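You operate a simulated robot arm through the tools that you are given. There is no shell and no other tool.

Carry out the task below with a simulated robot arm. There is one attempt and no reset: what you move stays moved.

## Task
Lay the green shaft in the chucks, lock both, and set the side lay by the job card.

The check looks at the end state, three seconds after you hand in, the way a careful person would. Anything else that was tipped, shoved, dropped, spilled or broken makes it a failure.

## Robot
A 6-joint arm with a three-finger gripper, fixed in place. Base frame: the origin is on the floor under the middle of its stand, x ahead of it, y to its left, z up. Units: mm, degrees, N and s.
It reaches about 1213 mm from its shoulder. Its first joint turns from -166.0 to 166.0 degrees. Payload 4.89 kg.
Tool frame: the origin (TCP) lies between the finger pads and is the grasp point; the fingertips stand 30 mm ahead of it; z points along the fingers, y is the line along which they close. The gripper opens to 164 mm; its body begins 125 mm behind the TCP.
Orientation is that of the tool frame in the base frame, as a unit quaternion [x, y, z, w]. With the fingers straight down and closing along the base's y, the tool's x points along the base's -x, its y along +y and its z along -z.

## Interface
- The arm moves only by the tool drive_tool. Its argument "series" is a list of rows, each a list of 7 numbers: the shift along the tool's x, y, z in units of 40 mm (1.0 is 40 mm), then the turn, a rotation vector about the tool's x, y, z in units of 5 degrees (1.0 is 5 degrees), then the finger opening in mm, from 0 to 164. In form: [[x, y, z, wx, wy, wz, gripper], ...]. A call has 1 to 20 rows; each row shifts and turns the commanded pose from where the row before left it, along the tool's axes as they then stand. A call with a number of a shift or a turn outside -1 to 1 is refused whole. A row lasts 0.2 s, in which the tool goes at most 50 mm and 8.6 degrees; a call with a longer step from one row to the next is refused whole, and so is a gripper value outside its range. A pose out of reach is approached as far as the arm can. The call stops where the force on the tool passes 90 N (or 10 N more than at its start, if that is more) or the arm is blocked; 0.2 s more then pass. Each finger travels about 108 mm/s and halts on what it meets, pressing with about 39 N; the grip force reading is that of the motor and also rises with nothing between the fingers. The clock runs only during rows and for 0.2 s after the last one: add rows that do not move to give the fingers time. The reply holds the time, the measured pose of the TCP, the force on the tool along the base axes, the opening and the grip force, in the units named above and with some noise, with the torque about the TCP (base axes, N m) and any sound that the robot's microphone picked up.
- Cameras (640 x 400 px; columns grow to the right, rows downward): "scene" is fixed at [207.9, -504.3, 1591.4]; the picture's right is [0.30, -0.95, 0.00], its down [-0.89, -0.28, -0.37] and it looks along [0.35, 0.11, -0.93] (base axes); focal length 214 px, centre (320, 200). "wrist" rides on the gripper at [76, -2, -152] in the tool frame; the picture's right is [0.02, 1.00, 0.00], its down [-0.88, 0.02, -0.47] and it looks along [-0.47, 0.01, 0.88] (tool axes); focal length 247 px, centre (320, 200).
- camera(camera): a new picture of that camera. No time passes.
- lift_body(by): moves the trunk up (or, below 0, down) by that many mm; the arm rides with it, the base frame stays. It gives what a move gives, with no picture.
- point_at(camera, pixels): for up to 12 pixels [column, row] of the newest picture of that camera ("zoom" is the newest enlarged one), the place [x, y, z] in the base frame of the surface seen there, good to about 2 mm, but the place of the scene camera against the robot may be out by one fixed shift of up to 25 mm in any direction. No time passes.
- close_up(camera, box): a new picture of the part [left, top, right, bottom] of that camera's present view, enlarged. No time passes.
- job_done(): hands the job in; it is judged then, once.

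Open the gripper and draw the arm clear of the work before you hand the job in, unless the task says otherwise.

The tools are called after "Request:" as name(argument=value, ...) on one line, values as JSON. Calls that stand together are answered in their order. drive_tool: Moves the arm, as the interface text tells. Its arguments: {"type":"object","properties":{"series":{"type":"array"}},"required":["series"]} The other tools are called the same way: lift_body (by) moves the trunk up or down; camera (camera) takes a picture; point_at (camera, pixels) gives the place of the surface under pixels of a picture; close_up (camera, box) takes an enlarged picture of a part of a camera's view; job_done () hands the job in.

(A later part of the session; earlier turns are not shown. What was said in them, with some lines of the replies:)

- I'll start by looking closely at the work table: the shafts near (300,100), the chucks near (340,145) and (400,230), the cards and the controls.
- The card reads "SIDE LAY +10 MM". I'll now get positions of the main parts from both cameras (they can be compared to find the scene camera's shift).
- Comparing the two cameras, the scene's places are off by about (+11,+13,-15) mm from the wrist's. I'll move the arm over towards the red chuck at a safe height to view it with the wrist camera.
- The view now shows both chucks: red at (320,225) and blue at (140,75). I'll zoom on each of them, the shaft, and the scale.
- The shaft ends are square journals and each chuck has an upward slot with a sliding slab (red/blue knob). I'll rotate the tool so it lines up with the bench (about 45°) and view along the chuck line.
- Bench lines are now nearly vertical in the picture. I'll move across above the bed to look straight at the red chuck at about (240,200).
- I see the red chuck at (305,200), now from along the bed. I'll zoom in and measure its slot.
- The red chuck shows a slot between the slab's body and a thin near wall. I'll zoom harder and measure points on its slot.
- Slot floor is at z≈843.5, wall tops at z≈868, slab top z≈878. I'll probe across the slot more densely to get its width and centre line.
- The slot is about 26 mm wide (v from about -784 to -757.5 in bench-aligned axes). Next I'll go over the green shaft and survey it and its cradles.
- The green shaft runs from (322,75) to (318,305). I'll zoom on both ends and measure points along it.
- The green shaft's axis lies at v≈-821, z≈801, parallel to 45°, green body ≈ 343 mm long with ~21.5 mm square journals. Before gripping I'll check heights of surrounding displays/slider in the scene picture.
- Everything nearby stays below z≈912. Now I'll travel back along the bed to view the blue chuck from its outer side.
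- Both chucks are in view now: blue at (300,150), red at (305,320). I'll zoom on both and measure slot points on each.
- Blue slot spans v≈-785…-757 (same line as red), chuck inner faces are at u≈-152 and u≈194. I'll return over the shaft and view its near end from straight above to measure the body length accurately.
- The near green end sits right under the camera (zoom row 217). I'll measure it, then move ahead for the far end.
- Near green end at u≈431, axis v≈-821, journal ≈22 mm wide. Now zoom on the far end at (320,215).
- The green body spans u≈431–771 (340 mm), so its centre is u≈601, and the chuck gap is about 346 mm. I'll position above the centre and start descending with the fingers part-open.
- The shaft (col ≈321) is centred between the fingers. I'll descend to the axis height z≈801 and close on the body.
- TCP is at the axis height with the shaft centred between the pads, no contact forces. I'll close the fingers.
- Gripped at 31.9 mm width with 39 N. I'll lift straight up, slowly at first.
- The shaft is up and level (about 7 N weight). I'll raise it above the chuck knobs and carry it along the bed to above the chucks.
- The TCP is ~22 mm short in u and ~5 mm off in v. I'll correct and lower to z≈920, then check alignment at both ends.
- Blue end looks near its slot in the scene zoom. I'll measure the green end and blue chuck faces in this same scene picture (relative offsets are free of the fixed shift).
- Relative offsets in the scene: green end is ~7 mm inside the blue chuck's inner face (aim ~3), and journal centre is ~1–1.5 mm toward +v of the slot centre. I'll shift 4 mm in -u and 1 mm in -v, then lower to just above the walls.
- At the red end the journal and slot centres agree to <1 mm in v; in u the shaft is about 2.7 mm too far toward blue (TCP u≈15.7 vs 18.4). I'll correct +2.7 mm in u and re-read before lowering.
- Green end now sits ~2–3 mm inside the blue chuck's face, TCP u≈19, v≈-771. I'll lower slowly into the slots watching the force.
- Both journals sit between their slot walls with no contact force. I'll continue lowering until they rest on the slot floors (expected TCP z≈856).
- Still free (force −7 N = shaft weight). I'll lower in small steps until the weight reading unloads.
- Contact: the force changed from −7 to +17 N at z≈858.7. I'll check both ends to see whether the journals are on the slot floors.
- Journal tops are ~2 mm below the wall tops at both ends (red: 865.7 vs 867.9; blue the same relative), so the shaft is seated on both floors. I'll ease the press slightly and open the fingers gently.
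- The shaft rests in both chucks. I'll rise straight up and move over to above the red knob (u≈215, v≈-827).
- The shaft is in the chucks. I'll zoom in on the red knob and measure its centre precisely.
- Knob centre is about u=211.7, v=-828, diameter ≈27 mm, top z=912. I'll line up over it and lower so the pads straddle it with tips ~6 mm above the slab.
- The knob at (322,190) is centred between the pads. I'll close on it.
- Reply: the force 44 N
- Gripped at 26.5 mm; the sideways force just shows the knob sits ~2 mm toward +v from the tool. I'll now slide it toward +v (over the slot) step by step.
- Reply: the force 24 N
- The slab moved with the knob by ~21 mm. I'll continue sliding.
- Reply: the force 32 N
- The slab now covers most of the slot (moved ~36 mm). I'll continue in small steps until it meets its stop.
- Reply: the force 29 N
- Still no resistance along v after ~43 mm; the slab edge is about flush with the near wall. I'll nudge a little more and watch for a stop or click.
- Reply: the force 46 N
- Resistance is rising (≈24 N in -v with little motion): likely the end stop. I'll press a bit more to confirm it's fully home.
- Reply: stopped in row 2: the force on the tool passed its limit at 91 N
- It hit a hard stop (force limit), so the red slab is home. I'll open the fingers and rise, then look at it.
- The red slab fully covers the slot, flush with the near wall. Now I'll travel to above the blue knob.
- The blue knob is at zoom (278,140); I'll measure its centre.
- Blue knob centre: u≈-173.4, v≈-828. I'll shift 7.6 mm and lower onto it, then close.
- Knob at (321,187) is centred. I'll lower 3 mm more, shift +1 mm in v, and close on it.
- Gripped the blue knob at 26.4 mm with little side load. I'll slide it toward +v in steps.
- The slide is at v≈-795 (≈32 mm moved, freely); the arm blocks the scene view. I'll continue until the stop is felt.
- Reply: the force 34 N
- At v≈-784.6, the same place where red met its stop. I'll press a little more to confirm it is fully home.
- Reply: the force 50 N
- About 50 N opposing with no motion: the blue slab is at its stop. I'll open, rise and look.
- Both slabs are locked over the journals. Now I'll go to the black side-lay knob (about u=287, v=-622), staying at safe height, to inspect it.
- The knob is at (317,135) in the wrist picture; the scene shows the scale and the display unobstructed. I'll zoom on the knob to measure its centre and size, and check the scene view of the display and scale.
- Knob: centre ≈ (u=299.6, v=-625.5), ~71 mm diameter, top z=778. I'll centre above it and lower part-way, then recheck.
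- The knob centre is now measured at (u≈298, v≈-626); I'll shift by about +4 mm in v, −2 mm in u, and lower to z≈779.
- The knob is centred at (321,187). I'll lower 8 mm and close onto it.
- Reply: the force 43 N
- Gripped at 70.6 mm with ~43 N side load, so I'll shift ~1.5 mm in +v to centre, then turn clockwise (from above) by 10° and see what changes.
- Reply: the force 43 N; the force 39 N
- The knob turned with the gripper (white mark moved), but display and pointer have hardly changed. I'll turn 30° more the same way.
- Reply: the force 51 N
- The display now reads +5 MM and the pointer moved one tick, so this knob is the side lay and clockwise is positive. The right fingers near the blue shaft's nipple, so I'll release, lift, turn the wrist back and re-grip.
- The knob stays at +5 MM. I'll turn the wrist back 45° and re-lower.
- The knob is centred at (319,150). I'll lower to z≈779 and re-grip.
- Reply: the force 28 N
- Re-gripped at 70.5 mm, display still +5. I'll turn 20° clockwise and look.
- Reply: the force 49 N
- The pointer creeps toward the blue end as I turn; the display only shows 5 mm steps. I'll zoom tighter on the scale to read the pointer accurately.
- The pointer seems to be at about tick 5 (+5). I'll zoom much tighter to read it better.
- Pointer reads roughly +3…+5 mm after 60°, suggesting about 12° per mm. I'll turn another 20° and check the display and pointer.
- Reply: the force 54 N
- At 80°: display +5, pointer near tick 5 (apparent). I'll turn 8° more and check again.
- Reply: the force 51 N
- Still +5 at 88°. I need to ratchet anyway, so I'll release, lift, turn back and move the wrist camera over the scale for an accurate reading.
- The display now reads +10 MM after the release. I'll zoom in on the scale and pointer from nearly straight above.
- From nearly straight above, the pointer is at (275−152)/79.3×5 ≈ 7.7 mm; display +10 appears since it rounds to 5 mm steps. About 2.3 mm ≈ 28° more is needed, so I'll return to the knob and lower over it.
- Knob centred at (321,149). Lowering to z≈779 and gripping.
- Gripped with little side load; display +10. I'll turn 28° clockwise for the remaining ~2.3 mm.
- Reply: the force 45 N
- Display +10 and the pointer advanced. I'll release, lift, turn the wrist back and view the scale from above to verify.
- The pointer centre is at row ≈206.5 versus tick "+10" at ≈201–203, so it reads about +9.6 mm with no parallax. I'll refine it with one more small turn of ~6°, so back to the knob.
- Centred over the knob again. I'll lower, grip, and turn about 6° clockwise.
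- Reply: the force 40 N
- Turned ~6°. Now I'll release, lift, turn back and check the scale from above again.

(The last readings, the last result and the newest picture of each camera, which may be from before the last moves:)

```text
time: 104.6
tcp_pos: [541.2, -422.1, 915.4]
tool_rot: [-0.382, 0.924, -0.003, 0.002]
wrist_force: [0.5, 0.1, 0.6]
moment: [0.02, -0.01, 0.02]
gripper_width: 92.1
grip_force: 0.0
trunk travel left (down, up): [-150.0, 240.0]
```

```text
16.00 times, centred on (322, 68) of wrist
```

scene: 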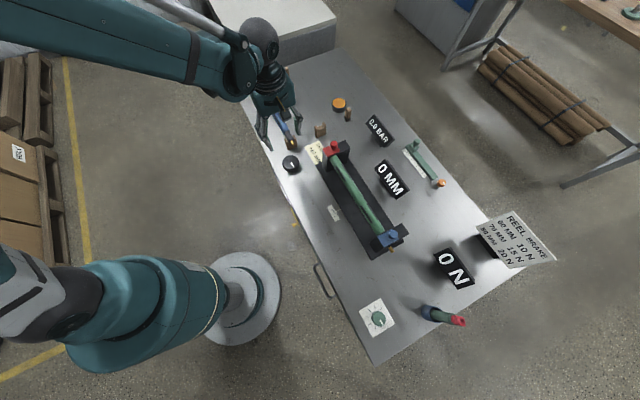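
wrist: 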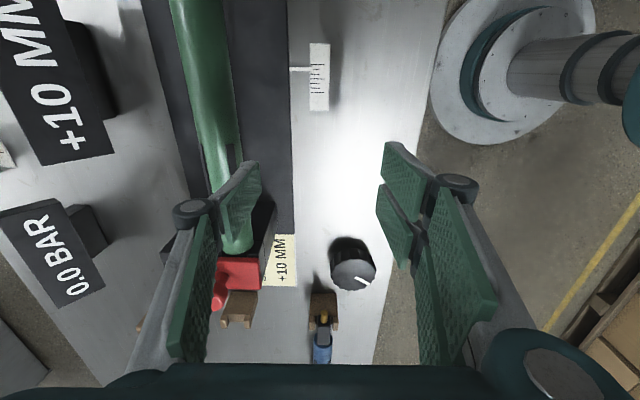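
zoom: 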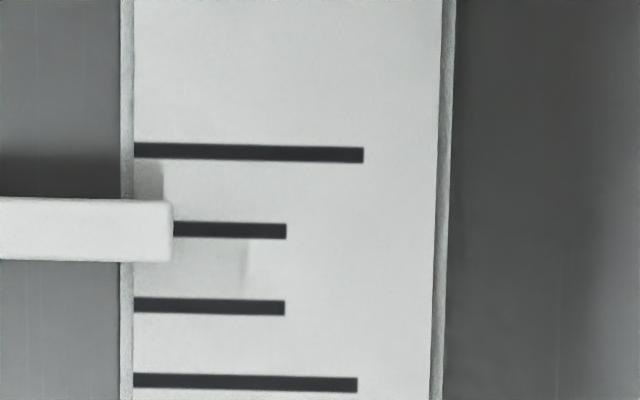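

The pointer is now exactly in line with the +10 tick (centre row ≈230 both), display +10 MM. I'll raise and retract the arm clear, then verify everything.

Request:
drive_tool(series=[[0, 0, -0.8, 0, 0, 0, 120], [0, 0, -1, 0, 0, 0, 140], [0, 0, -1, 0, 0, 0, 164], [0, 0, -1, 0, 0, 0, 164], [0, 0, -1, 0, 0, 0, 164], [0, 1, -0.5, 0, 0, 0, 164], [0, 1, 0, 0, 0, 0, 164], [0, 1, 0, 0, 0, 0, 164], [0, 1, 0, 0, 0, 0, 164], [0, 1, 0, 0, 0, 0, 164], [-0.6, 0.6, 0, 0, 0, 0, 164], [0, 0, 0, 0, 0, 0, 164], [0, 0, 0, 0, 0, 0, 164]])

Request:
camera(camera="scene")

Request:
close_up(camera="scene", box=[300, 120, 420, 260])

Request:
close_up(camera="scene", box=[240, 60, 370, 170])

Request:
camera(camera="wrist")

```text
time: 107.4
tcp_pos: [401.7, -243.3, 1127.0]
tool_rot: [-0.382, 0.924, -0.003, 0.001]
wrist_force: [-1.3, 1.6, 0.7]
moment: [-0.09, -0.08, -0.02]
gripper_width: 164.3
grip_force: 0.1
trunk travel left (down, up): [-150.0, 240.0]
```

```text
taken
```

scene: 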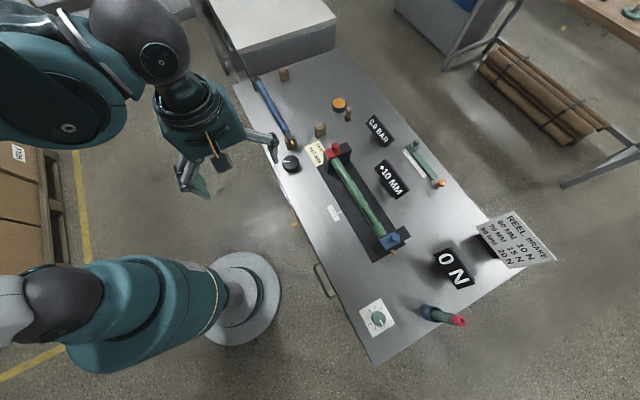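

```text
2.86 times, centred on (360, 190) of scene
```

zoom: 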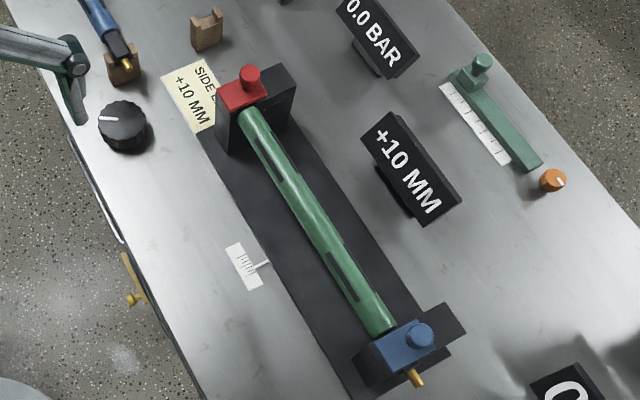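

```text
3.64 times, centred on (305, 115) of scene
```

zoom: 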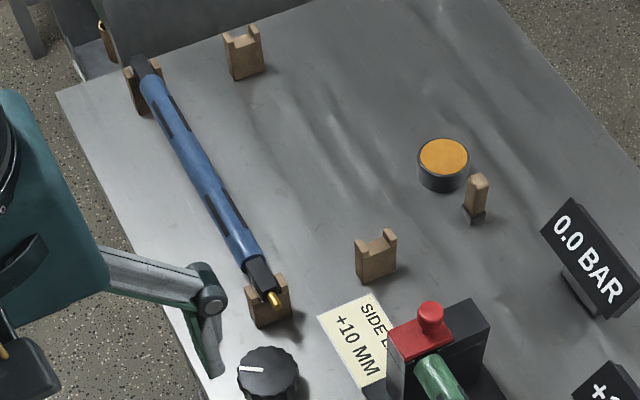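

```text
taken
```

wrist: 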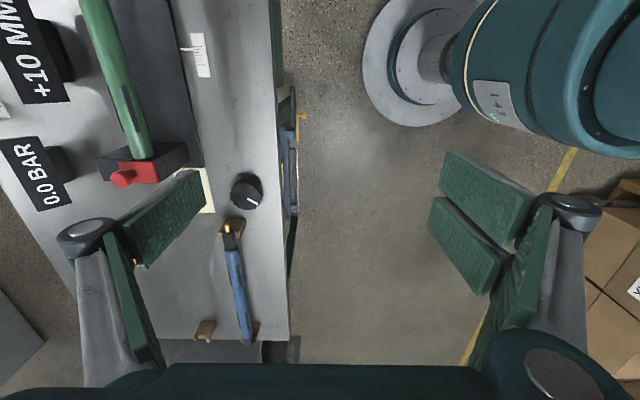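

The final view shows the green shaft in both chucks, display +10 MM, other items undisturbed. One last zoom on each closed lock before handing in.

Request:
close_up(camera="scene", box=[315, 130, 365, 170])

Request:
close_up(camera="scene", box=[365, 215, 415, 260])

```text
10.00 times, centred on (340, 150) of scene
```

zoom: 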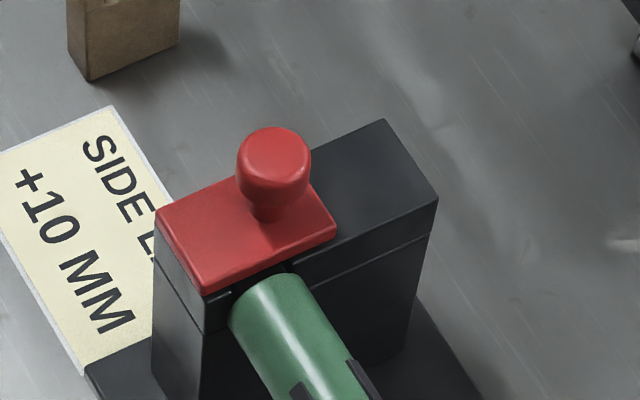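

```text
8.89 times, centred on (390, 238) of scene
```

zoom: 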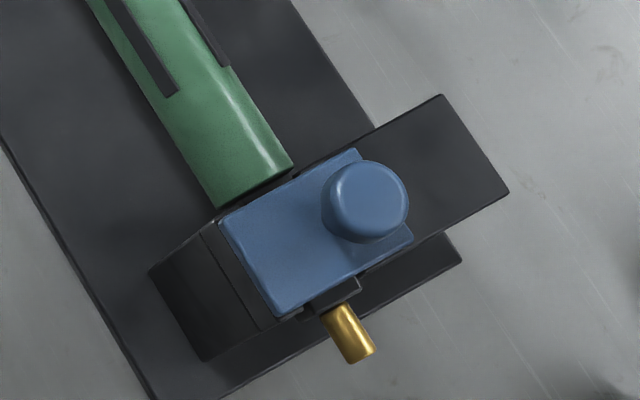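

Both slabs cover their journals at their stops, the side lay reads +10 MM with the pointer on the +10 tick, and the gripper is open and clear. Handing the job in.

Request:
job_done()

```text
The job is handed in.
```

The green shaft is lying in both chucks, both locks are closed, and the side lay is set to +10 mm as the job card asks. The job is handed in; I don't know the check's result.

- **Shaft:** both square ends rest on the slot floors. I kept the direction it had on its cradles, so the brass nipple is at the blue end.
- **Locks:** I slid the red and blue slabs over the shaft ends until each met its stop.
- **Side lay:** the display reads +10 MM. It only shows 5 mm steps, so I set it by the scale, and the pointer is on the +10 tick to within about 0.1 mm.
- **Other items:** in the last pictures, the blue shaft, the cradles, the other controls and the displays looked undisturbed.

The gripper was open and the arm was clear of the bench when I handed in.
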